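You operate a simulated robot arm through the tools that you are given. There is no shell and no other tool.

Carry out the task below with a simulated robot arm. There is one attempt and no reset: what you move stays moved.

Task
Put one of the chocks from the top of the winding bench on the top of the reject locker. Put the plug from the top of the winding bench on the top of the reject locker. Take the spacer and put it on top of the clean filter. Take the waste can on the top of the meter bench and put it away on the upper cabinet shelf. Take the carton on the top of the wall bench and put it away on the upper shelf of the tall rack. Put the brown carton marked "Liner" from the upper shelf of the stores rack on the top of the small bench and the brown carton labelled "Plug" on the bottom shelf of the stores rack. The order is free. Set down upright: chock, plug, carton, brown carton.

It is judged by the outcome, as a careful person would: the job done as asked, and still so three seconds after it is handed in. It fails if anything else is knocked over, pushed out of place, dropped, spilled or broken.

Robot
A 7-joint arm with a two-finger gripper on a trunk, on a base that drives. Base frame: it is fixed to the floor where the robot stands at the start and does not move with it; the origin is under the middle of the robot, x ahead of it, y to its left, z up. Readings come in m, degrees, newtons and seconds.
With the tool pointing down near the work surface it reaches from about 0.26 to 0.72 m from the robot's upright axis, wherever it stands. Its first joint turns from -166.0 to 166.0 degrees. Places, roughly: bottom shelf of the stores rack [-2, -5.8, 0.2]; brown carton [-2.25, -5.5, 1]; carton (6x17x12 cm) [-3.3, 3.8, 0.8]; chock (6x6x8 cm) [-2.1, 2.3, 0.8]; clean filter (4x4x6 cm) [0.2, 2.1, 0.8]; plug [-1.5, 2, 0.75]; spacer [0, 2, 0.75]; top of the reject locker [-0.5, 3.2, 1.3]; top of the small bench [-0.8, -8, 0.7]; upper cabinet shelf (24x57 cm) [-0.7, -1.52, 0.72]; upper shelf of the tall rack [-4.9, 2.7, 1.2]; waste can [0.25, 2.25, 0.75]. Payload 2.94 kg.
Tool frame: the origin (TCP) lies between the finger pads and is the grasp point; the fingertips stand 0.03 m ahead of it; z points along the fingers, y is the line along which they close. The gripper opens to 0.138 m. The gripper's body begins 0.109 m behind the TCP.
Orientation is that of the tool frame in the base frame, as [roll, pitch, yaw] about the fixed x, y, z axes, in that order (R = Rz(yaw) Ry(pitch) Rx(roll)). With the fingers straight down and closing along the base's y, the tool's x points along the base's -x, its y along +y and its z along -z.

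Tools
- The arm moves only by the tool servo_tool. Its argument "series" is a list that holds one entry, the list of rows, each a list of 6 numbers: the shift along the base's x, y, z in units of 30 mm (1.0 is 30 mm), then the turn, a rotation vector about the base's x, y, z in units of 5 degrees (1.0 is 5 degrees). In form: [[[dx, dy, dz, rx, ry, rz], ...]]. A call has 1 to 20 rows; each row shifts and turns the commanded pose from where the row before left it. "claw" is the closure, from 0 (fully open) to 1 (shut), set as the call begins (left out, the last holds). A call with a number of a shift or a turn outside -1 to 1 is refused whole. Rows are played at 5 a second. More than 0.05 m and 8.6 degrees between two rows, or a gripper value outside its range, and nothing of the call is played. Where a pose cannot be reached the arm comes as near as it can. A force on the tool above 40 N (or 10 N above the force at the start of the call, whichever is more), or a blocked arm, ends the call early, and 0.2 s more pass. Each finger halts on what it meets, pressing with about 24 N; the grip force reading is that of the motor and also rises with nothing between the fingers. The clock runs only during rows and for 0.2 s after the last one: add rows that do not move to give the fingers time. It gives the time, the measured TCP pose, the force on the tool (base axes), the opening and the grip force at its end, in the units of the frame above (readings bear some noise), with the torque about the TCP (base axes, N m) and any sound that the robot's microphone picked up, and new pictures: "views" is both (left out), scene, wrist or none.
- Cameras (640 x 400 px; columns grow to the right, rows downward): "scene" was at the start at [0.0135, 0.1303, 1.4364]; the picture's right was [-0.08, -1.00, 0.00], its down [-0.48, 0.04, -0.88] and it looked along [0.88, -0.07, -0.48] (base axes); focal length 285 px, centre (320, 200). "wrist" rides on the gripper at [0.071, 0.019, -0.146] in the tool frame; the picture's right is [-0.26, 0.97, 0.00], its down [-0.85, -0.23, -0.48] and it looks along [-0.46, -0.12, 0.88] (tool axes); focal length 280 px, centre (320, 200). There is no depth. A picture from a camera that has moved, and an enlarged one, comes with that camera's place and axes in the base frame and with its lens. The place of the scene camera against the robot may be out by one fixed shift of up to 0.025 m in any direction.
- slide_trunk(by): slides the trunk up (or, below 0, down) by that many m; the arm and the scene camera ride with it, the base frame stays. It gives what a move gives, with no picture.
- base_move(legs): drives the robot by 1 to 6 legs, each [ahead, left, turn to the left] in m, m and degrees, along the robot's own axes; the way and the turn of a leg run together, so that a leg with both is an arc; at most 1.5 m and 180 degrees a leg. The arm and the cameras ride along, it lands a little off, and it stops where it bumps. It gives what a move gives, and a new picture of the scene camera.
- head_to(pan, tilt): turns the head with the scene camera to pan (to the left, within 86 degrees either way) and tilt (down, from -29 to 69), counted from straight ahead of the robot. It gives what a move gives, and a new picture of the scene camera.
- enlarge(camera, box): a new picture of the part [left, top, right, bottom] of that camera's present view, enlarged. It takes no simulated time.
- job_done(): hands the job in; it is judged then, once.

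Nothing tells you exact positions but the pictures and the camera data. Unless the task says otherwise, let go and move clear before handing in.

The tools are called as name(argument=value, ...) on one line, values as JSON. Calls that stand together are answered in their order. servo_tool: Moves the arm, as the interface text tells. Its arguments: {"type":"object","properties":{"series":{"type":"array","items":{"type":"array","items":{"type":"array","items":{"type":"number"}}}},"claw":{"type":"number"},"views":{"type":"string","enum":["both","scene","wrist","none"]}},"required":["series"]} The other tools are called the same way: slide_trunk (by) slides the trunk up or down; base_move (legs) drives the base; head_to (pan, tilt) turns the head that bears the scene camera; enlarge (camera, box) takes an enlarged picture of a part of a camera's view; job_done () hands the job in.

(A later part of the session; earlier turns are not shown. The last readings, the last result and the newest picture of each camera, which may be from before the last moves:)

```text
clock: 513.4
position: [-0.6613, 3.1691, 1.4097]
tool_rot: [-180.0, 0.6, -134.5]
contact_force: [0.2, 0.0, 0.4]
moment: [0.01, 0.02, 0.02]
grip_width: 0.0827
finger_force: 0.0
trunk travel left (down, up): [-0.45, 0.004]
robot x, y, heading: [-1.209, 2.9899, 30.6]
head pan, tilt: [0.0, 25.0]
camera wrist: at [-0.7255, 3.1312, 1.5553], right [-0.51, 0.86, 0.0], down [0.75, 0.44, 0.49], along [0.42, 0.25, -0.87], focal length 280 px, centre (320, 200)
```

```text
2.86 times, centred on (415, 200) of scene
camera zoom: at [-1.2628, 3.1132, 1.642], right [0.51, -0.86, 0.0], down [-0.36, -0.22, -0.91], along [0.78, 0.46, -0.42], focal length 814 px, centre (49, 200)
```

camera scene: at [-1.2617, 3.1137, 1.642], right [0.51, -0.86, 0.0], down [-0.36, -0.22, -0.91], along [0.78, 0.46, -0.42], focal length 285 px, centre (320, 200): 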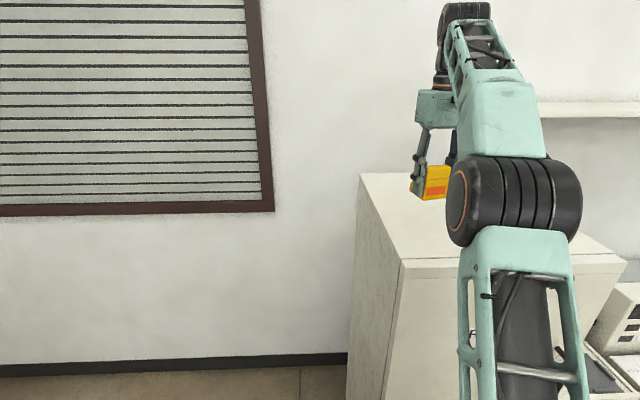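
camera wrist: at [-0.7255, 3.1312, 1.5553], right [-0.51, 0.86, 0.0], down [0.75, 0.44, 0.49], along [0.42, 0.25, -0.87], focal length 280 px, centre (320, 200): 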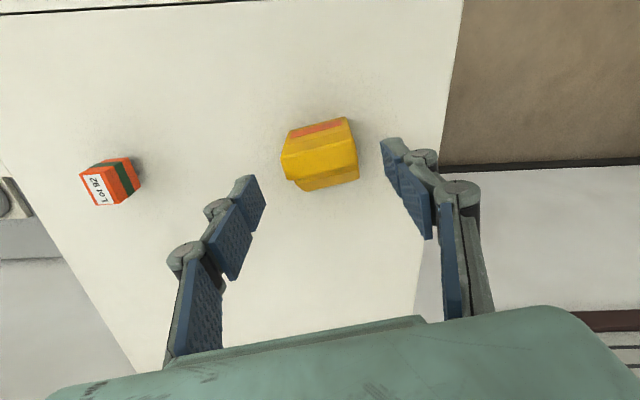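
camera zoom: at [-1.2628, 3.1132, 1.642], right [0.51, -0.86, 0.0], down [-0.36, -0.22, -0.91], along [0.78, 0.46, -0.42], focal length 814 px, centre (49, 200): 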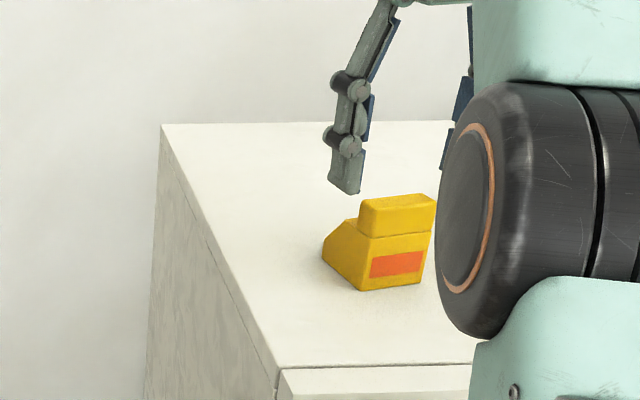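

Chock stands upright next to the plug. Raising a touch more and backing away.

servo_tool(series=[[[0, 0, 0.5, 0, 0, 0], [0, 0, 0, 0, 0, 0]]], views="none")

base_move(legs=[[-0.45, 0, 0]])

enlarge(camera="scene", box=[300, 120, 480, 260])

```text
clock: 514.0
position: [-0.6614, 3.169, 1.4097]
tool_rot: [-179.9, 0.5, -134.5]
contact_force: [0.0, -0.3, -0.6]
moment: [-0.02, -0.01, 0.03]
grip_width: 0.0828
finger_force: 0.1
out of reach, approached as far as the arm can: row 1
trunk travel left (down, up): [-0.45, 0.004]
robot x, y, heading: [-1.2112, 2.9911, 30.9]
head pan, tilt: [0.0, 25.0]
```

```text
clock: 516.7
position: [-1.0512, 2.9342, 1.4091]
tool_rot: [-180.0, 0.7, -134.7]
contact_force: [-0.4, -0.4, 0.8]
moment: [0.04, -0.07, 0.02]
grip_width: 0.0829
finger_force: 0.1
trunk travel left (down, up): [-0.45, 0.004]
robot x, y, heading: [-1.598, 2.7579, 30.6]
head pan, tilt: [0.0, 25.0]
camera scene: at [-1.6535, 2.8817, 1.642], right [0.51, -0.86, 0.0], down [-0.36, -0.21, -0.91], along [0.78, 0.46, -0.42], focal length 285 px, centre (320, 200)
```

scene: 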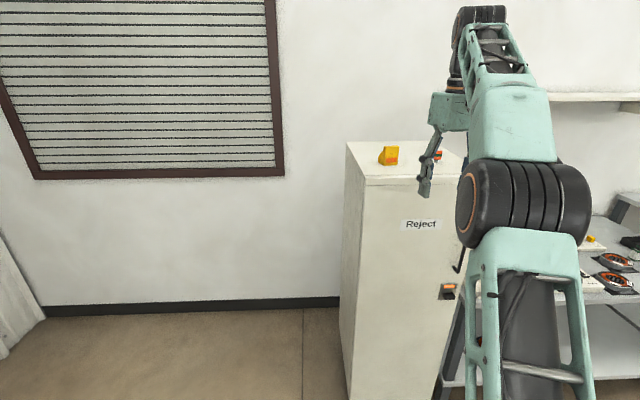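

```text
2.86 times, centred on (390, 190) of scene
camera zoom: at [-1.6535, 2.8817, 1.642], right [0.51, -0.86, 0.0], down [-0.36, -0.21, -0.91], along [0.78, 0.46, -0.42], focal length 814 px, centre (120, 229)
```

zoom: 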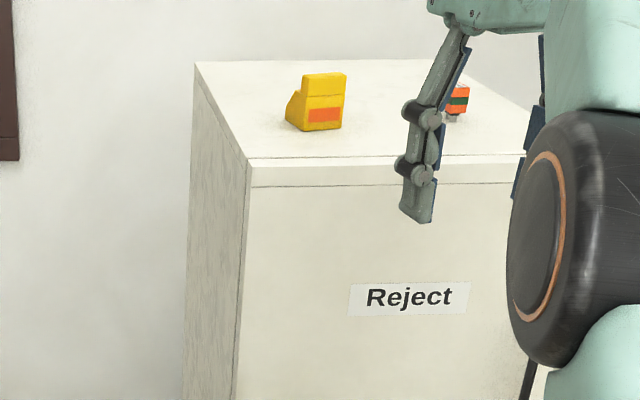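

Chock and plug are both upright on the reject locker. Next the carton on the wall bench: I'll lower the trunk, turn, and drive toward it.

slide_trunk(by=-0.2)

base_move(legs=[[0, 0, 90], [0.5, 0, 0]])

head_to(pan=25, tilt=20)

head_to(pan=60, tilt=10)

```text
clock: 518.9
position: [-1.0505, 2.9347, 1.2088]
tool_rot: [-179.9, 0.5, -134.7]
contact_force: [-0.5, 0.4, -0.5]
moment: [-0.02, 0.0, -0.04]
grip_width: 0.0827
finger_force: 0.1
trunk travel left (down, up): [-0.25, 0.204]
robot x, y, heading: [-1.5971, 2.7557, 30.4]
head pan, tilt: [0.0, 25.0]
```

```text
clock: 525.7
position: [-2.0296, 3.7311, 1.2091]
tool_rot: [-179.8, 0.7, -44.7]
contact_force: [0.2, 0.0, 0.5]
moment: [-0.01, 0.0, 0.01]
grip_width: 0.0829
finger_force: 0.0
trunk travel left (down, up): [-0.25, 0.204]
robot x, y, heading: [-1.8542, 3.1849, 120.5]
head pan, tilt: [0.0, 25.0]
camera scene: at [-1.9714, 3.1295, 1.442], right [0.86, 0.51, 0.0], down [0.21, -0.36, -0.91], along [-0.46, 0.78, -0.42], focal length 285 px, centre (320, 200)
```

scene: 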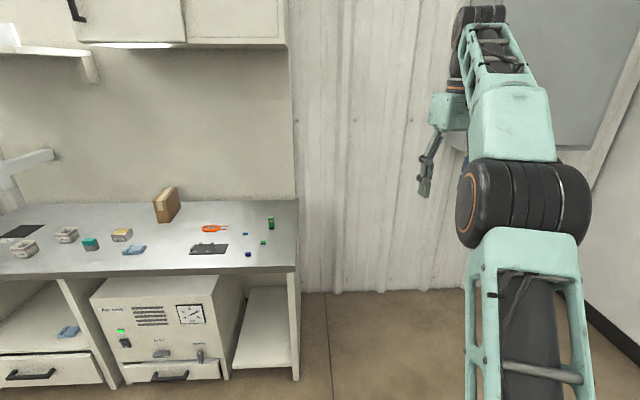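

```text
clock: 526.5
position: [-2.0287, 3.7318, 1.2089]
tool_rot: [-179.9, 0.6, -44.7]
contact_force: [0.6, -0.1, 0.3]
moment: [0.02, 0.02, 0.0]
grip_width: 0.0829
finger_force: 0.1
trunk travel left (down, up): [-0.25, 0.204]
robot x, y, heading: [-1.8515, 3.1859, 120.5]
head pan, tilt: [25.0, 20.0]
camera scene: at [-2.0013, 3.1029, 1.4501], right [0.57, 0.82, 0.0], down [0.28, -0.19, -0.94], along [-0.77, 0.53, -0.34], focal length 285 px, centre (320, 200)
```

scene: 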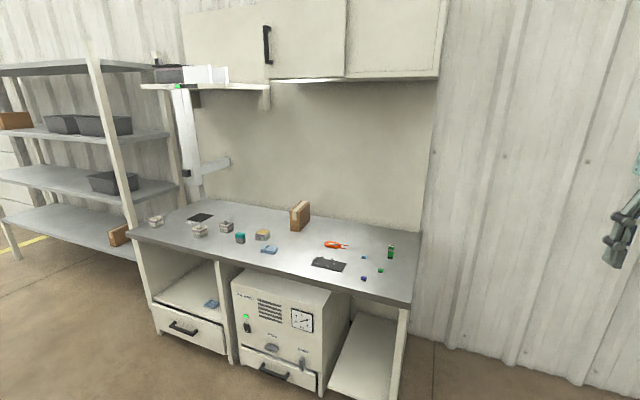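

```text
clock: 527.6
position: [-2.0291, 3.7312, 1.2094]
tool_rot: [-179.9, 0.5, -44.8]
contact_force: [0.0, 0.3, 0.8]
moment: [-0.01, 0.03, -0.02]
grip_width: 0.0828
finger_force: 0.0
trunk travel left (down, up): [-0.25, 0.204]
robot x, y, heading: [-1.8537, 3.184, 120.6]
head pan, tilt: [60.0, 10.0]
camera scene: at [-2.0177, 3.0494, 1.4663], right [-0.01, 1.0, 0.0], down [0.17, 0.0, -0.98], along [-0.98, -0.01, -0.17], focal length 285 px, centre (320, 200)
```

scene: 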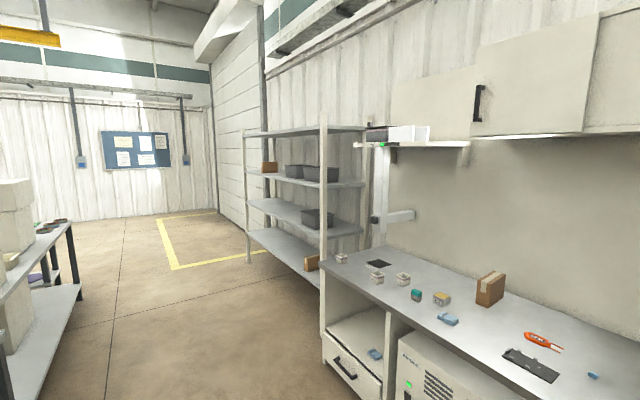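

The carton stands on the wall bench; the tall rack is to its left, with bins and a carton on the upper shelf's far end and free space near. I'll line up with the carton.

base_move(legs=[[0.1, 0.87, 0], [0.2, 0, 0]])

head_to(pan=0, tilt=30)

enlarge(camera="scene", box=[220, 100, 420, 260])

servo_tool(series=[[[0, 0, 0, 0, 0, 0]]], views="wrist")

```text
clock: 536.8
position: [-2.9273, 3.5526, 1.2088]
tool_rot: [-179.9, 0.6, -45.1]
contact_force: [-0.4, 0.5, 0.0]
moment: [-0.03, -0.03, -0.04]
grip_width: 0.0829
finger_force: 0.0
trunk travel left (down, up): [-0.25, 0.204]
robot x, y, heading: [-2.7525, 3.0057, 120.4]
head pan, tilt: [60.0, 10.0]
camera scene: at [-2.9189, 2.8712, 1.4664], right [0.0, 1.0, 0.0], down [0.17, 0.0, -0.98], along [-0.98, 0.0, -0.17], focal length 285 px, centre (320, 200)
```

scene: 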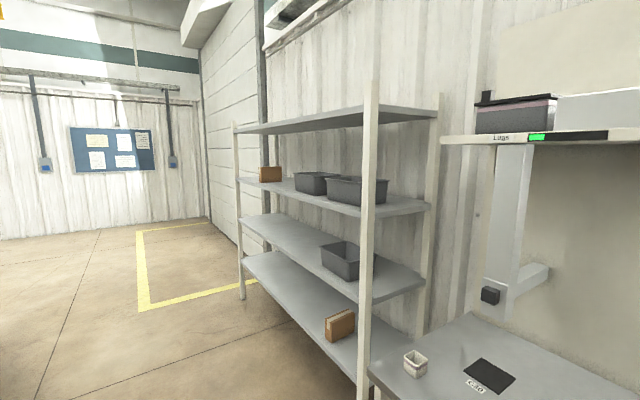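

```text
clock: 538.0
position: [-2.9287, 3.5532, 1.2086]
tool_rot: [-179.9, 0.6, -45.0]
contact_force: [-0.4, 0.0, -0.3]
moment: [-0.02, -0.01, 0.0]
grip_width: 0.0828
finger_force: 0.0
trunk travel left (down, up): [-0.25, 0.204]
robot x, y, heading: [-2.7537, 3.0057, 120.3]
head pan, tilt: [0.0, 30.0]
camera scene: at [-2.8714, 2.9495, 1.4341], right [0.86, 0.5, 0.0], down [0.25, -0.43, -0.87], along [-0.44, 0.75, -0.5], focal length 285 px, centre (320, 200)
```

scene: 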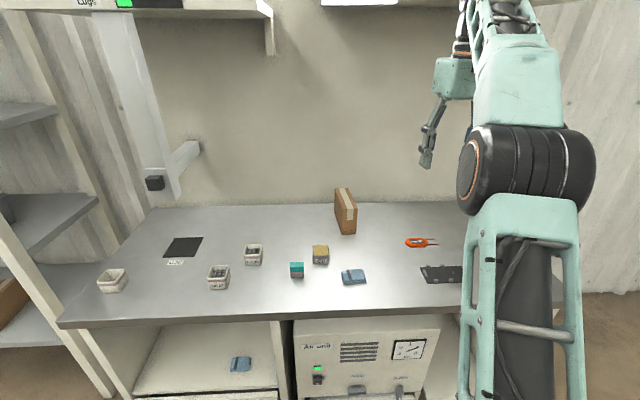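

```text
2.50 times, centred on (320, 180) of scene
camera zoom: at [-2.8714, 2.9495, 1.4341], right [0.86, 0.5, 0.0], down [0.25, -0.43, -0.87], along [-0.44, 0.75, -0.5], focal length 712 px, centre (320, 250)
```

zoom: 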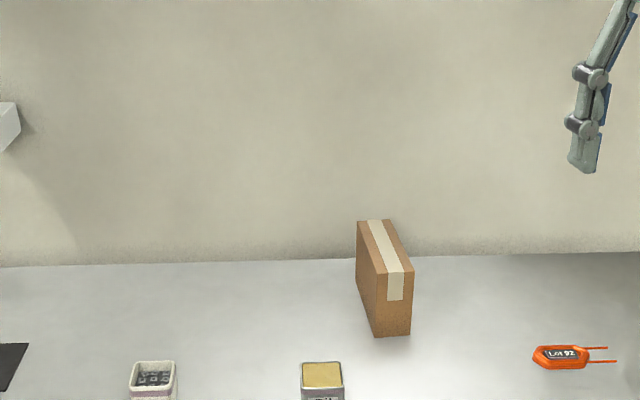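

```text
clock: 538.5
position: [-2.928, 3.5535, 1.209]
tool_rot: [-179.9, 0.7, -45.0]
contact_force: [-0.1, 0.1, -0.2]
moment: [0.0, 0.03, 0.01]
grip_width: 0.0829
finger_force: 0.1
trunk travel left (down, up): [-0.25, 0.204]
robot x, y, heading: [-2.7536, 3.0051, 120.3]
head pan, tilt: [0.0, 30.0]
camera wrist: at [-2.8895, 3.4885, 1.3551], right [-0.87, -0.5, 0.0], down [-0.43, 0.76, 0.49], along [-0.24, 0.42, -0.87], focal length 280 px, centre (320, 200)
```

wrist: 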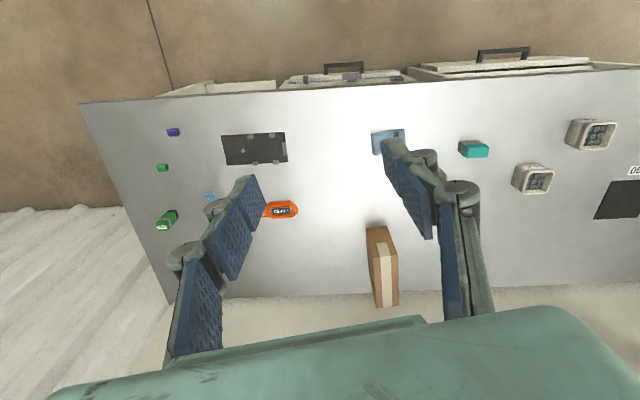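

The carton stands with its 6 cm side toward me, 17 cm deep and 12 cm high. Enlarging the wrist view to locate it.

enlarge(camera="wrist", box=[320, 200, 440, 320])

```text
3.33 times, centred on (380, 260) of wrist
camera zoom: at [-2.8895, 3.4885, 1.3551], right [-0.87, -0.5, 0.0], down [-0.43, 0.76, 0.49], along [-0.24, 0.42, -0.87], focal length 935 px, centre (120, 0)
```

zoom: 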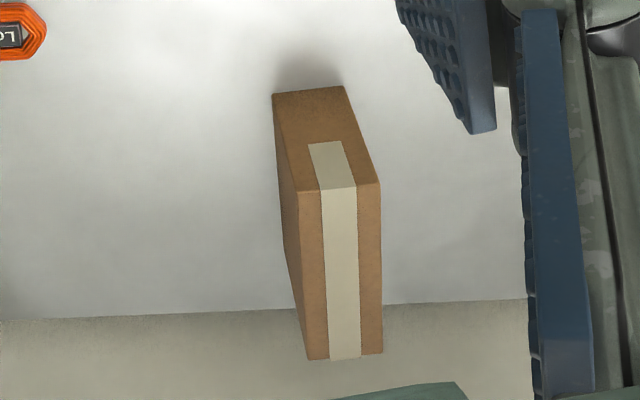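

Carton pose: centre [-3.30, 3.861], long axis at 128°, top ≈ 0.845. I'll drive closer, then yaw −7° and tilt 30° to a pre-grasp above and in front of it.

base_move(legs=[[0.25, 0, 0]])

servo_tool(series=[[[-0.65, 0.08, -0.8, 0, 0, -0.45], [-0.65, 0.08, -0.8, 0, 0, -0.45], [-0.65, 0.08, -0.8, 0, 0, -0.46], [-0.75, 0.09, -0.9, 0.786, 0.618, 0], [-0.75, 0.09, -0.9, 0.786, 0.618, 0], [-0.75, 0.09, -0.9, 0.786, 0.618, 0], [-0.75, 0.09, -0.9, 0.786, 0.618, 0], [-0.75, 0.09, -0.9, 0.786, 0.618, 0], [-0.75, 0.09, -0.9, 0.786, 0.618, 0], [0, 0, 0, 0, 0, 0]]], claw=0.1)

```text
clock: 540.3
position: [-3.0531, 3.7693, 1.2089]
tool_rot: [-179.9, 0.6, -45.1]
contact_force: [-0.2, 0.3, 0.5]
moment: [-0.03, 0.02, 0.01]
grip_width: 0.0828
finger_force: 0.1
trunk travel left (down, up): [-0.25, 0.204]
robot x, y, heading: [-2.8765, 3.2218, 120.1]
head pan, tilt: [0.0, 30.0]
camera scene: at [-2.9971, 3.1656, 1.434], right [0.86, 0.5, 0.0], down [0.25, -0.43, -0.87], along [-0.44, 0.75, -0.5], focal length 285 px, centre (320, 200)
```

scene: 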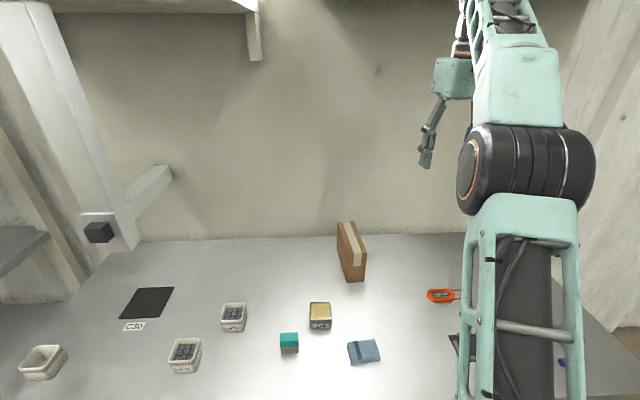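

```text
clock: 542.5
position: [-3.2474, 3.7926, 0.9764]
tool_rot: [-180.0, 30.8, -51.9]
contact_force: [-0.4, -0.4, 0.4]
moment: [-0.01, 0.01, 0.01]
grip_width: 0.1243
finger_force: 0.1
trunk travel left (down, up): [-0.25, 0.204]
robot x, y, heading: [-2.8771, 3.2219, 120.1]
head pan, tilt: [0.0, 30.0]
camera scene: at [-2.9971, 3.1655, 1.434], right [0.86, 0.5, 0.0], down [0.25, -0.43, -0.87], along [-0.44, 0.75, -0.5], focal length 285 px, centre (320, 200)
camera wrist: at [-3.1785, 3.6743, 1.066], right [-0.9, -0.42, 0.13], down [-0.12, 0.53, 0.84], along [-0.42, 0.74, -0.52], focal length 280 px, centre (320, 200)
```

scene: 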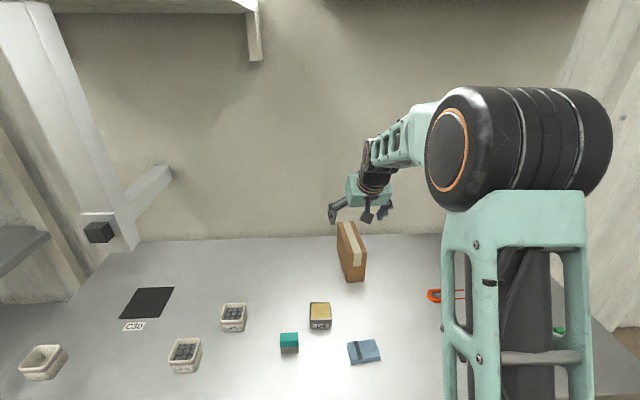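
wrist: 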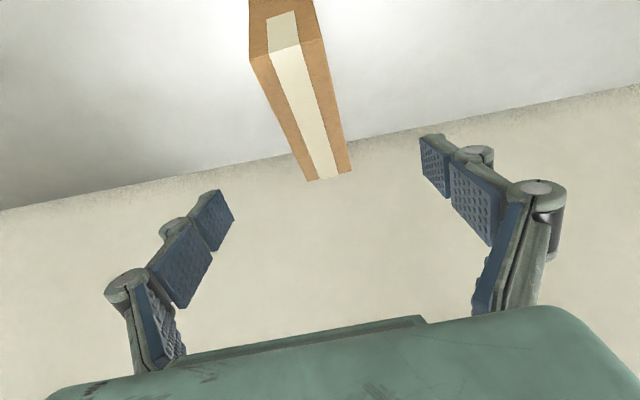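

Measurements agree (top ≈ 0.845, centre ≈ [-3.295, 3.861]). Advancing so the fingers straddle the upper part.

servo_tool(series=[[[-0.264, 0.38, -0.952, 0, 0, 0], [-0.264, 0.38, -0.952, 0, 0, 0], [-0.264, 0.38, -0.952, 0, 0, 0], [-0.264, 0.38, -0.952, 0, 0, 0], [0, 0, 0, 0, 0, 0]]])

enlarge(camera="scene", box=[290, 170, 430, 300])

```text
clock: 543.7
position: [-3.2791, 3.8375, 0.859]
tool_rot: [-180.0, 30.7, -52.0]
contact_force: [-0.3, 0.3, 0.2]
moment: [0.01, -0.02, 0.03]
grip_width: 0.1243
finger_force: 0.0
trunk travel left (down, up): [-0.25, 0.204]
robot x, y, heading: [-2.8781, 3.2236, 120.0]
head pan, tilt: [0.0, 30.0]
camera scene: at [-2.9971, 3.1656, 1.434], right [0.86, 0.5, 0.0], down [0.25, -0.43, -0.87], along [-0.44, 0.75, -0.5], focal length 285 px, centre (320, 200)
camera wrist: at [-3.2095, 3.7195, 0.9494], right [-0.9, -0.42, 0.13], down [-0.12, 0.53, 0.84], along [-0.42, 0.74, -0.52], focal length 280 px, centre (320, 200)
```

scene: 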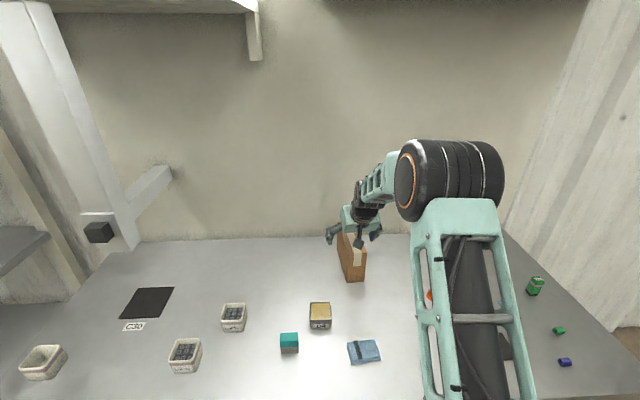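
wrist: 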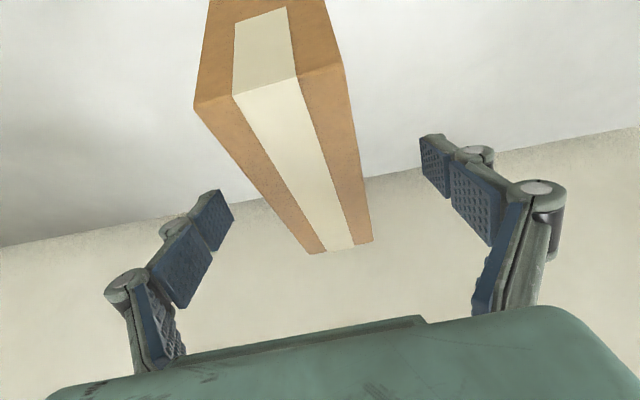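

```text
3.08 times, centred on (360, 235) of scene
camera zoom: at [-2.9971, 3.1656, 1.434], right [0.86, 0.5, 0.0], down [0.25, -0.43, -0.87], along [-0.44, 0.75, -0.5], focal length 877 px, centre (197, 92)
```

zoom: 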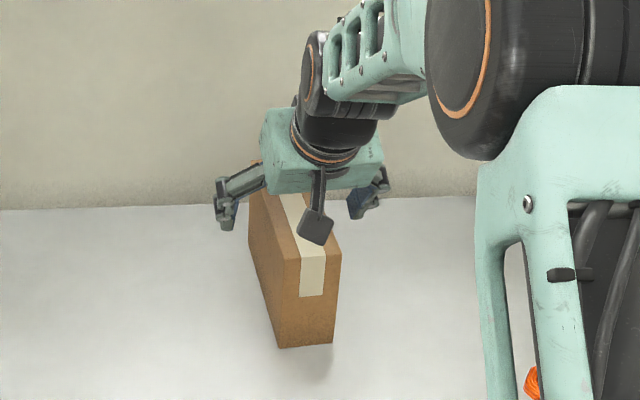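

Nicely aligned. Final descent and grasp.

servo_tool(series=[[[-0.35, 0.49, -0.9, 0, 0, 0], [-0.35, 0.49, -0.9, 0, 0, 0], [0, 0, 0, 0, 0, 0]]], views="wrist")

servo_tool(series=[[[0, 0, 0, 0, 0, 0], [0, 0, 0, 0, 0, 0], [0, 0, 0, 0, 0, 0], [0, 0, 0, 0, 0, 0], [0, 0, 0, 0, 0, 0]]], claw=1, views="wrist")

enlarge(camera="scene", box=[290, 170, 430, 300])

```text
clock: 544.5
position: [-3.3019, 3.8675, 0.8055]
tool_rot: [-180.0, 30.6, -51.9]
contact_force: [-0.2, 0.4, -0.7]
moment: [0.02, 0.02, -0.01]
grip_width: 0.1242
finger_force: 0.0
trunk travel left (down, up): [-0.25, 0.204]
robot x, y, heading: [-2.8825, 3.2184, 120.3]
head pan, tilt: [0.0, 30.0]
camera wrist: at [-3.233, 3.7491, 0.8961], right [-0.9, -0.42, 0.13], down [-0.12, 0.53, 0.84], along [-0.42, 0.74, -0.52], focal length 280 px, centre (320, 200)
```

wrist: 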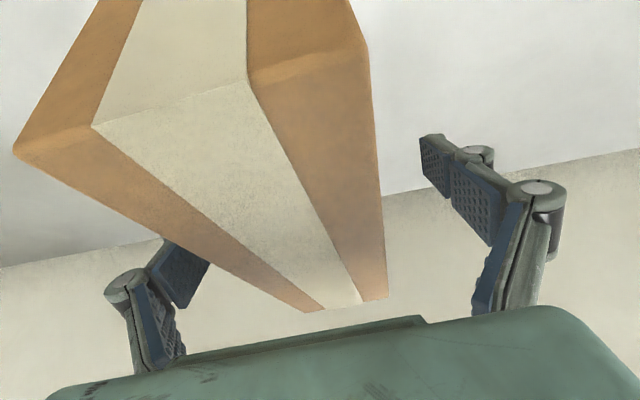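

```text
clock: 545.7
position: [-3.3016, 3.8673, 0.8062]
tool_rot: [-179.8, 30.7, -51.9]
contact_force: [0.8, 0.5, 1.8]
moment: [0.11, -0.19, 0.08]
grip_width: 0.0575
finger_force: 23.8
trunk travel left (down, up): [-0.25, 0.204]
robot x, y, heading: [-2.8778, 3.221, 120.1]
head pan, tilt: [0.0, 30.0]
camera wrist: at [-3.2326, 3.7491, 0.8967], right [-0.9, -0.42, 0.13], down [-0.12, 0.53, 0.84], along [-0.42, 0.74, -0.52], focal length 280 px, centre (320, 200)
```

wrist: 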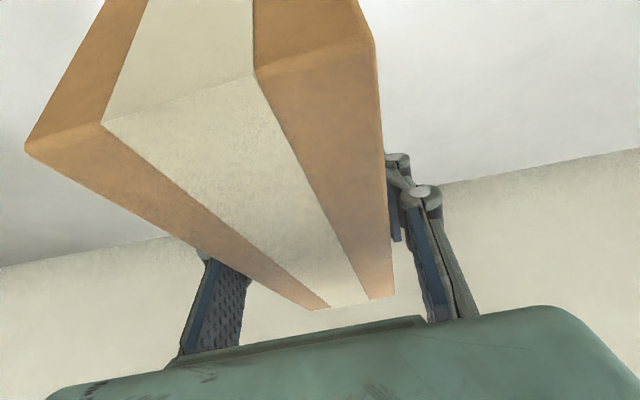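

```text
3.08 times, centred on (360, 235) of scene
camera zoom: at [-2.9969, 3.1655, 1.4341], right [0.86, 0.5, 0.0], down [0.25, -0.43, -0.87], along [-0.44, 0.75, -0.5], focal length 877 px, centre (197, 92)
```

zoom: 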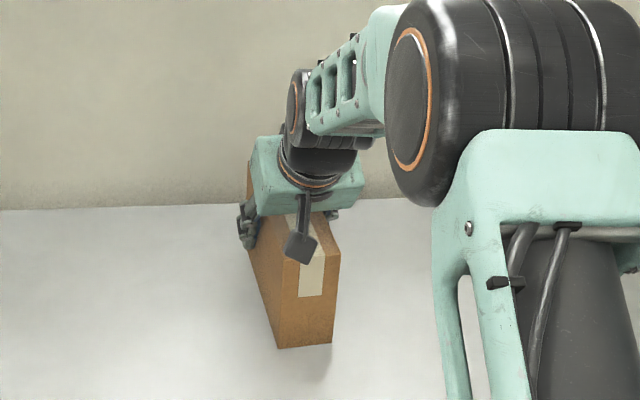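

Gripped (57.5 mm). Lifting and checking that it hangs level.

servo_tool(series=[[[0, 0, 0.4, 0, 0, 0], [0, 0, 0.8, 0, 0, 0], [0, 0, 1, 0, 0, 0], [0, 0, 1, 0, 0, 0], [0, 0, 1, 0, 0, 0], [0, 0, 1, 0, 0, 0], [0, 0, 0, 0, 0, 0]]])

enlarge(camera="scene", box=[290, 120, 430, 250])

```text
clock: 547.3
position: [-3.2997, 3.8678, 0.9626]
tool_rot: [-180.0, 30.6, -51.9]
contact_force: [0.7, 0.1, -2.8]
moment: [0.09, 0.04, 0.0]
grip_width: 0.0577
finger_force: 24.3
trunk travel left (down, up): [-0.25, 0.204]
robot x, y, heading: [-2.8752, 3.2205, 120.2]
head pan, tilt: [0.0, 30.0]
camera scene: at [-2.9972, 3.1657, 1.434], right [0.86, 0.5, 0.0], down [0.25, -0.43, -0.87], along [-0.44, 0.75, -0.5], focal length 285 px, centre (320, 200)
camera wrist: at [-3.231, 3.7491, 1.0533], right [-0.9, -0.42, 0.13], down [-0.12, 0.53, 0.84], along [-0.42, 0.74, -0.52], focal length 280 px, centre (320, 200)
```

scene: 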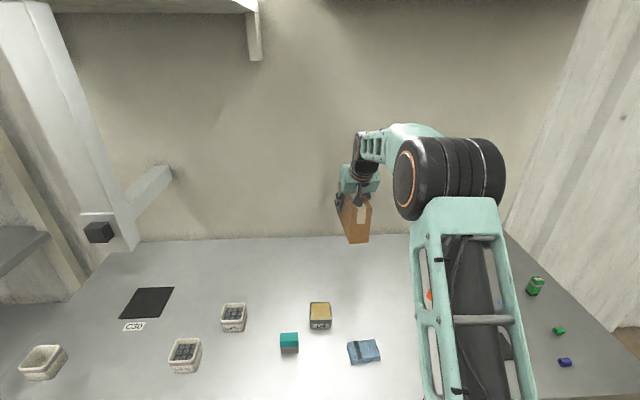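
wrist: 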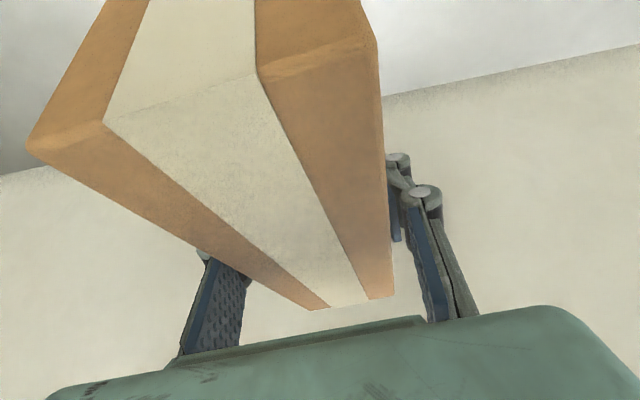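

```text
3.08 times, centred on (360, 185) of scene
camera zoom: at [-2.9972, 3.1657, 1.434], right [0.86, 0.5, 0.0], down [0.25, -0.43, -0.87], along [-0.44, 0.75, -0.5], focal length 877 px, centre (197, 246)
```

zoom: 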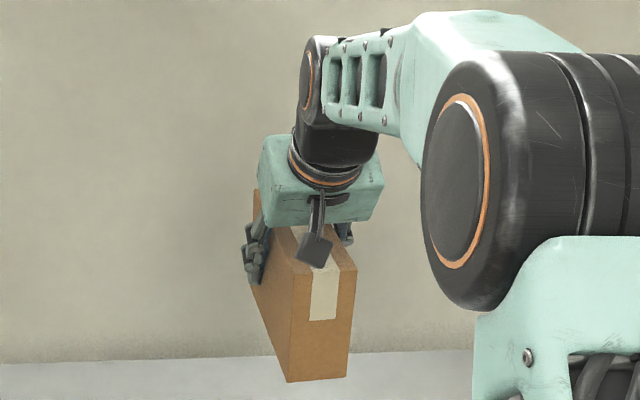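

Carton hangs level. Pulling the arm in, backing off, and sliding left to the tall rack.

servo_tool(series=[[[0.53, -0.91, 0.3, 0, 0, 0], [0.53, -0.91, 0.3, 0, 0, 0], [0.53, -0.91, 0.3, 0, 0, 0], [0.53, -0.91, 0.3, 0, 0, 0], [0.53, -0.91, 0.3, 0, 0, 0], [0, 0, 0, 0, 0, 0]]], views="none")

base_move(legs=[[-0.48, 0, 0.8], [0, 0.9, 0]])

head_to(pan=30, tilt=15)

head_to(pan=86, tilt=30)

```text
clock: 548.7
position: [-3.2198, 3.73, 1.0067]
tool_rot: [180.0, 30.7, -51.9]
contact_force: [-0.1, -1.0, -2.8]
moment: [0.07, 0.05, 0.0]
grip_width: 0.0576
finger_force: 23.9
trunk travel left (down, up): [-0.25, 0.204]
robot x, y, heading: [-2.8747, 3.2262, 120.2]
head pan, tilt: [0.0, 30.0]
```

```text
clock: 559.5
position: [-3.7561, 2.8455, 1.0059]
tool_rot: [179.9, 30.5, -51.4]
contact_force: [-0.2, 0.4, -2.9]
moment: [0.02, 0.05, -0.01]
grip_width: 0.0574
finger_force: 23.7
trunk travel left (down, up): [-0.25, 0.204]
robot x, y, heading: [-3.4124, 2.34, 120.4]
head pan, tilt: [0.0, 30.0]
camera scene: at [-3.5296, 2.2825, 1.434], right [0.86, 0.51, 0.0], down [0.25, -0.43, -0.87], along [-0.44, 0.75, -0.5], focal length 285 px, centre (320, 200)
```

scene: 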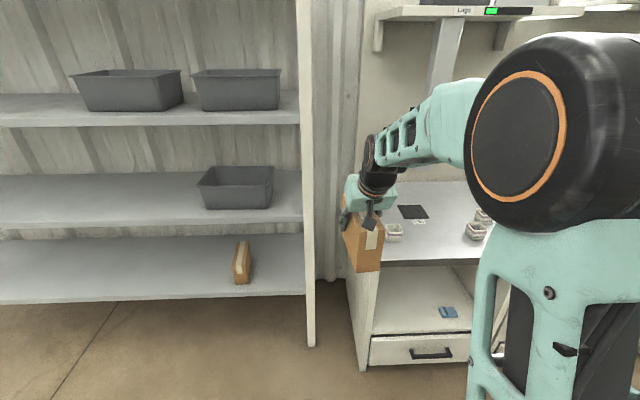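

```text
clock: 560.4
position: [-3.7577, 2.8457, 1.0056]
tool_rot: [-180.0, 30.6, -51.5]
contact_force: [-0.4, 0.0, -3.2]
moment: [0.05, 0.01, 0.01]
grip_width: 0.0574
finger_force: 23.9
trunk travel left (down, up): [-0.25, 0.204]
robot x, y, heading: [-3.4097, 2.3414, 120.7]
head pan, tilt: [30.0, 15.0]
camera scene: at [-3.5649, 2.2505, 1.4582], right [0.49, 0.87, 0.0], down [0.23, -0.13, -0.97], along [-0.84, 0.47, -0.26], focal length 285 px, centre (320, 200)
```

scene: 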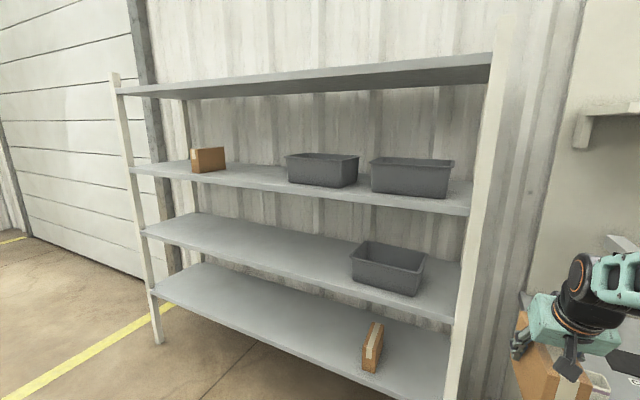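

```text
clock: 561.7
position: [-3.7573, 2.8455, 1.0051]
tool_rot: [-180.0, 30.6, -51.5]
contact_force: [0.7, 0.2, -2.3]
moment: [0.02, 0.07, -0.02]
grip_width: 0.0574
finger_force: 23.7
trunk travel left (down, up): [-0.25, 0.204]
robot x, y, heading: [-3.4096, 2.3387, 121.0]
head pan, tilt: [85.9, 30.0]
camera scene: at [-3.5645, 2.1643, 1.4341], right [-0.45, 0.89, 0.0], down [0.45, 0.22, -0.87], along [-0.78, -0.39, -0.5], focal length 285 px, centre (320, 200)
```

scene: 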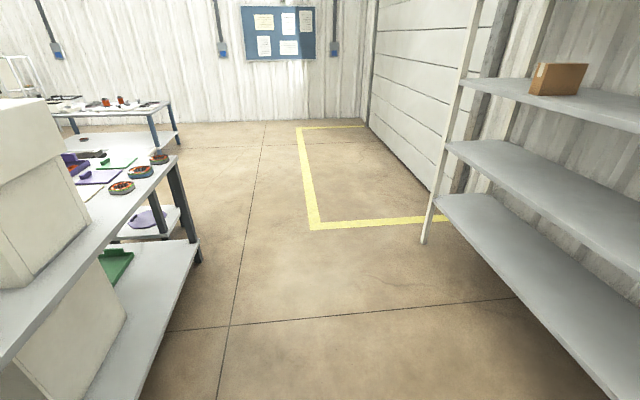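

The upper shelf has a wide free gap between the left carton and the bins (b ≈ 2.76). I'll slide in front of it and raise the trunk for a good look.

base_move(legs=[[0, 1.0, 0]])

slide_trunk(by=0.2)

head_to(pan=0, tilt=20)

servo_tool(series=[[[0, 0, 1, 0, 0, 0], [0, 0, 1, 0, 0, 0], [0, 0, 1, 0, 0, 0], [0, 0, 1, 0, 0, 0], [0, 0, 1, 0, 0, 0], [0, 0, 0, 0, 0, 0]]])

```text
clock: 570.6
position: [-4.6019, 2.3544, 1.0066]
tool_rot: [-180.0, 30.6, -52.4]
contact_force: [0.0, 0.5, -3.8]
moment: [0.04, 0.03, 0.01]
grip_width: 0.0574
finger_force: 24.0
trunk travel left (down, up): [-0.25, 0.204]
robot x, y, heading: [-4.2632, 1.8439, 119.9]
head pan, tilt: [85.9, 30.0]
camera scene: at [-4.4191, 1.6702, 1.434], right [-0.43, 0.9, 0.0], down [0.45, 0.22, -0.87], along [-0.78, -0.38, -0.5], focal length 285 px, centre (320, 200)
```

scene: 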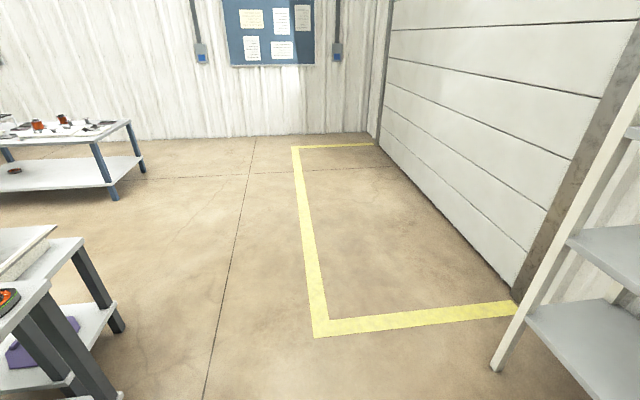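

```text
clock: 572.8
position: [-4.602, 2.3546, 1.2057]
tool_rot: [-179.9, 30.6, -52.2]
contact_force: [-1.2, -0.2, -2.5]
moment: [0.07, 0.0, -0.02]
grip_width: 0.0575
finger_force: 23.9
trunk travel left (down, up): [-0.45, 0.004]
robot x, y, heading: [-4.2612, 1.8428, 119.9]
head pan, tilt: [85.9, 30.0]
```

```text
clock: 574.4
position: [-4.6017, 2.3538, 1.2068]
tool_rot: [-180.0, 30.7, -52.3]
contact_force: [-0.1, -0.2, -3.2]
moment: [0.08, 0.06, 0.0]
grip_width: 0.0575
finger_force: 24.1
trunk travel left (down, up): [-0.45, 0.004]
robot x, y, heading: [-4.2626, 1.8397, 119.7]
head pan, tilt: [0.0, 20.0]
camera scene: at [-4.3841, 1.7903, 1.6501], right [0.87, 0.5, 0.0], down [0.17, -0.3, -0.94], along [-0.47, 0.81, -0.34], focal length 285 px, centre (320, 200)
```

scene: 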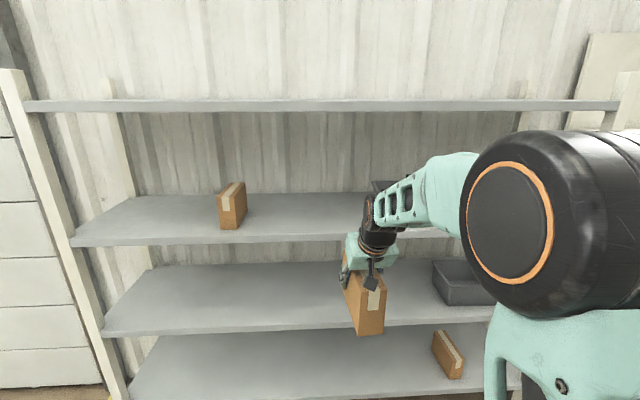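

```text
clock: 575.8
position: [-4.6018, 2.3545, 1.356]
tool_rot: [-180.0, 30.5, -52.2]
contact_force: [0.7, -0.3, -2.8]
moment: [0.06, 0.06, 0.01]
grip_width: 0.0573
finger_force: 24.1
trunk travel left (down, up): [-0.45, 0.004]
robot x, y, heading: [-4.2591, 1.8456, 119.8]
head pan, tilt: [0.0, 20.0]
camera scene: at [-4.384, 1.7904, 1.6501], right [0.87, 0.5, 0.0], down [0.17, -0.3, -0.94], along [-0.47, 0.82, -0.34], focal length 285 px, centre (320, 200)
camera wrist: at [-4.5336, 2.2346, 1.4458], right [-0.9, -0.41, 0.13], down [-0.12, 0.53, 0.84], along [-0.42, 0.74, -0.52], focal length 280 px, centre (320, 200)
```

scene: 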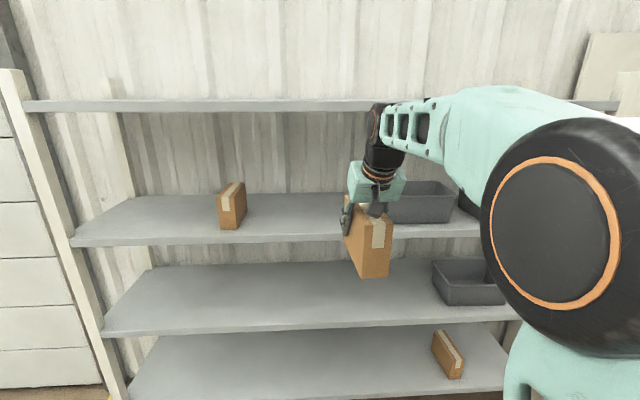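
wrist: 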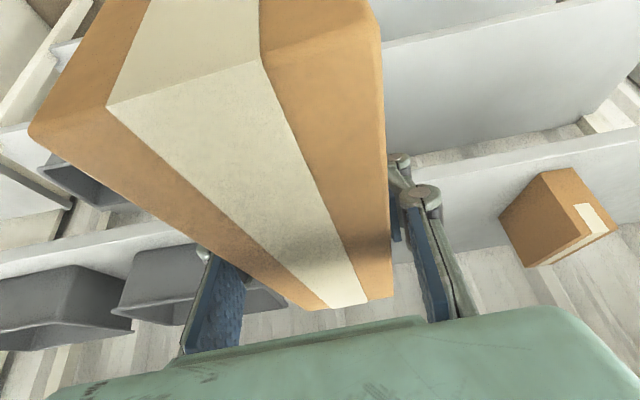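

The top board's underside is at about z ≈ 1.61 and the upper shelf at ≈ 1.22, so there's enough room. I'll zoom on the wrist view to locate the shelf's front edge.

enlarge(camera="wrist", box=[380, 80, 640, 280])

enlarge(camera="scene", box=[180, 80, 480, 290])

```text
2.00 times, centred on (510, 180) of wrist
camera zoom: at [-4.5336, 2.2346, 1.4458], right [-0.9, -0.41, 0.13], down [-0.12, 0.53, 0.84], along [-0.42, 0.74, -0.52], focal length 561 px, centre (-60, 240)
```

zoom: 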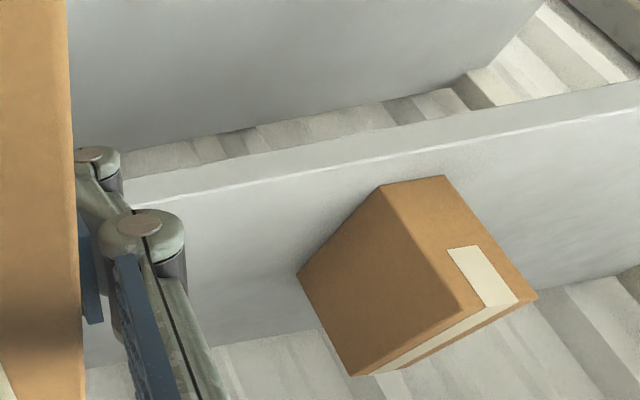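

```text
1.90 times, centred on (330, 185) of scene
camera zoom: at [-4.384, 1.7904, 1.6501], right [0.87, 0.5, 0.0], down [0.17, -0.3, -0.94], along [-0.47, 0.82, -0.34], focal length 543 px, centre (301, 229)
```

zoom: 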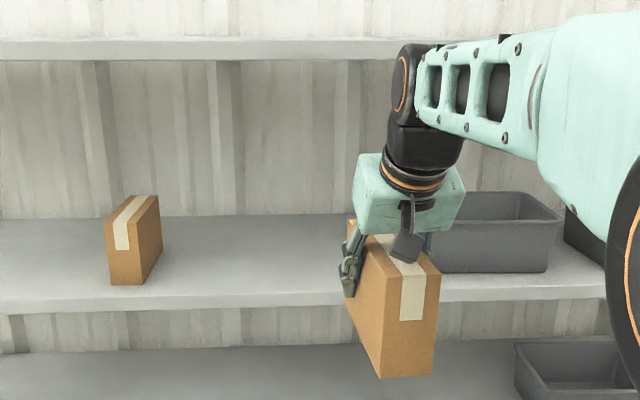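

Shelf front edge ≈ a 4.61, z 1.222; the gap is b 2.57–3.09. I'll square the carton to the shelf, shift left a bit, then drive in slowly.

servo_tool(series=[[[0, 0, 0, 0, 0, -0.65], [0, 0, 0, 0, 0, -0.65], [0, 0, 0, 0, 0, 0]]], views="none")

base_move(legs=[[0, 0.08, 1.2], [0.2, 0, 0]])

servo_tool(series=[[[0, 0, 0, 0, 0, 0]]], views="wrist")

enlarge(camera="scene", box=[200, 60, 480, 270])

```text
clock: 576.6
position: [-4.6011, 2.3533, 1.3552]
tool_rot: [-180.0, 30.6, -58.8]
contact_force: [-0.2, -0.6, -3.1]
moment: [0.08, 0.02, 0.0]
grip_width: 0.0572
finger_force: 24.4
trunk travel left (down, up): [-0.45, 0.004]
robot x, y, heading: [-4.2641, 1.8388, 119.6]
head pan, tilt: [0.0, 20.0]
```

```text
clock: 579.1
position: [-4.7807, 2.4748, 1.3551]
tool_rot: [-180.0, 30.6, -57.6]
contact_force: [-0.1, 0.7, -3.0]
moment: [0.06, 0.03, 0.0]
grip_width: 0.0575
finger_force: 23.4
trunk travel left (down, up): [-0.45, 0.004]
robot x, y, heading: [-4.4322, 1.9695, 121.1]
head pan, tilt: [0.0, 20.0]
camera scene: at [-4.5523, 1.9167, 1.6501], right [0.86, 0.51, 0.0], down [0.18, -0.29, -0.94], along [-0.48, 0.81, -0.34], focal length 285 px, centre (320, 200)
```

scene: 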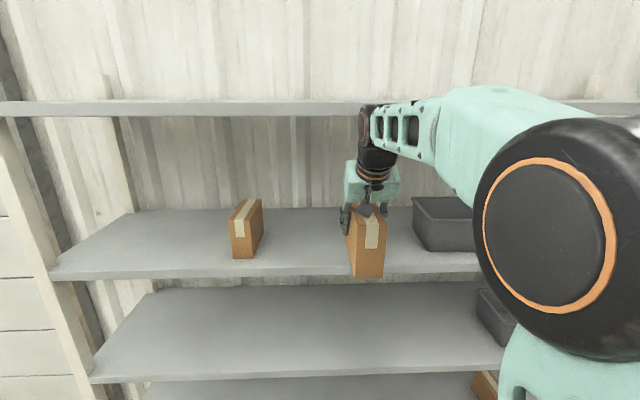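

```text
clock: 579.5
position: [-4.7804, 2.4738, 1.3546]
tool_rot: [180.0, 30.5, -57.5]
contact_force: [-0.3, 0.1, -2.3]
moment: [0.05, 0.04, 0.01]
grip_width: 0.0571
finger_force: 24.0
trunk travel left (down, up): [-0.45, 0.004]
robot x, y, heading: [-4.4334, 1.9719, 121.1]
head pan, tilt: [0.0, 20.0]
camera wrist: at [-4.7241, 2.3502, 1.4454], right [-0.94, -0.33, 0.13], down [-0.07, 0.54, 0.84], along [-0.35, 0.78, -0.52], focal length 280 px, centre (320, 200)
```

wrist: 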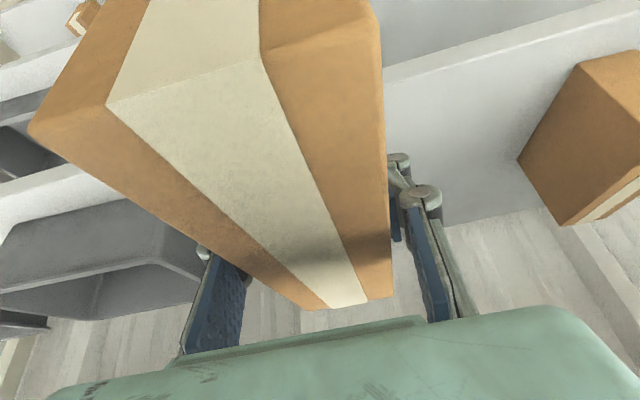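

```text
1.90 times, centred on (340, 165) of scene
camera zoom: at [-4.5519, 1.9161, 1.6501], right [0.86, 0.51, 0.0], down [0.18, -0.29, -0.94], along [-0.48, 0.81, -0.34], focal length 543 px, centre (282, 267)
```

zoom: 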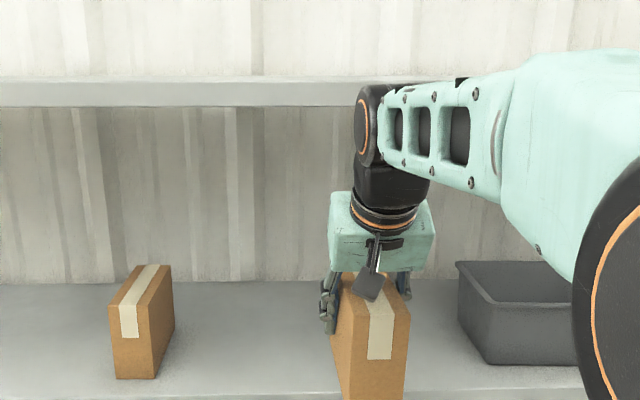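

The joint tops out near the top board, so: in a little, lower to just above the shelf, then further in.

base_move(legs=[[0.08, 0, 0]])

servo_tool(series=[[[0, 0, -0.5, 0, 0, 0], [0, 0, -0.4, 0, 0, 0], [0, 0, 0, 0, 0, 0]]])

enlarge(camera="scene", box=[220, 80, 460, 290])

```text
clock: 580.6
position: [-4.8222, 2.5437, 1.3534]
tool_rot: [179.9, 30.4, -57.7]
contact_force: [0.1, 0.2, -4.3]
moment: [0.06, 0.03, -0.02]
grip_width: 0.0574
finger_force: 24.1
trunk travel left (down, up): [-0.45, 0.004]
robot x, y, heading: [-4.4773, 2.041, 120.9]
head pan, tilt: [0.0, 20.0]
camera scene: at [-4.5933, 1.9851, 1.6501], right [0.86, 0.51, 0.0], down [0.18, -0.29, -0.94], along [-0.48, 0.81, -0.34], focal length 285 px, centre (320, 200)
```

scene: 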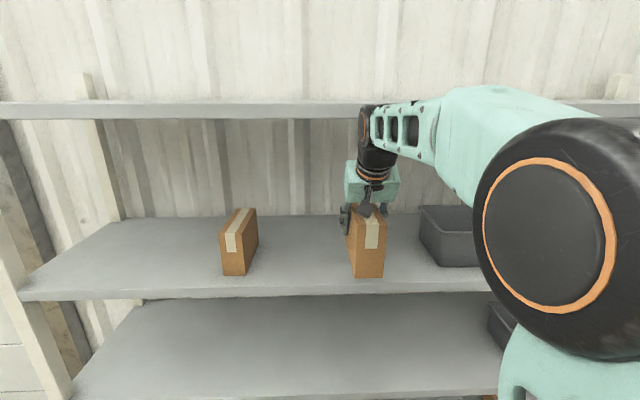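

```text
clock: 581.4
position: [-4.8222, 2.5422, 1.3262]
tool_rot: [180.0, 30.6, -57.7]
contact_force: [-0.9, 0.9, -2.3]
moment: [0.04, 0.06, 0.03]
grip_width: 0.0575
finger_force: 23.9
trunk travel left (down, up): [-0.45, 0.004]
robot x, y, heading: [-4.4727, 2.0415, 121.3]
head pan, tilt: [0.0, 20.0]
camera scene: at [-4.5927, 1.9843, 1.6501], right [0.86, 0.51, 0.0], down [0.18, -0.29, -0.94], along [-0.48, 0.81, -0.34], focal length 285 px, centre (320, 200)
camera wrist: at [-4.7649, 2.4187, 1.4177], right [-0.94, -0.32, 0.13], down [-0.07, 0.54, 0.84], along [-0.34, 0.78, -0.52], focal length 280 px, centre (320, 200)
```

scene: 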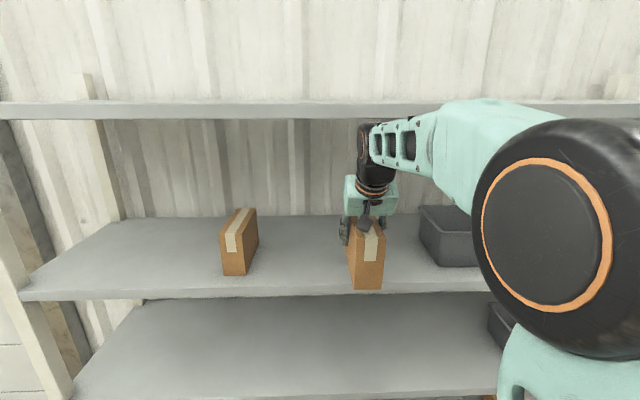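
wrist: 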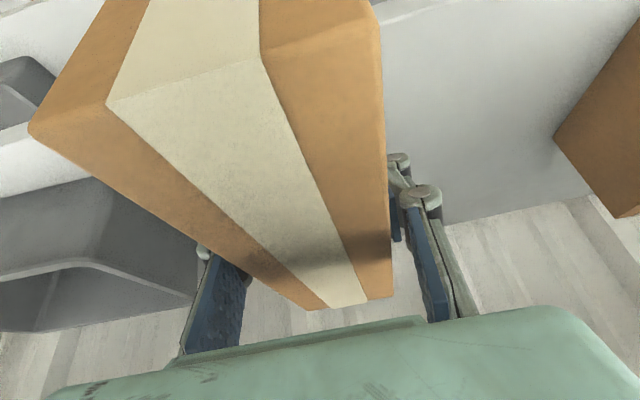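

```text
1.90 times, centred on (340, 185) of scene
camera zoom: at [-4.5927, 1.9843, 1.6501], right [0.86, 0.51, 0.0], down [0.18, -0.29, -0.94], along [-0.48, 0.81, -0.34], focal length 543 px, centre (282, 229)
```

zoom: 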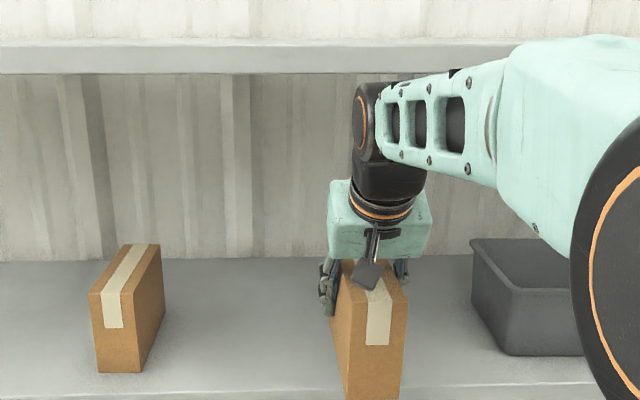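

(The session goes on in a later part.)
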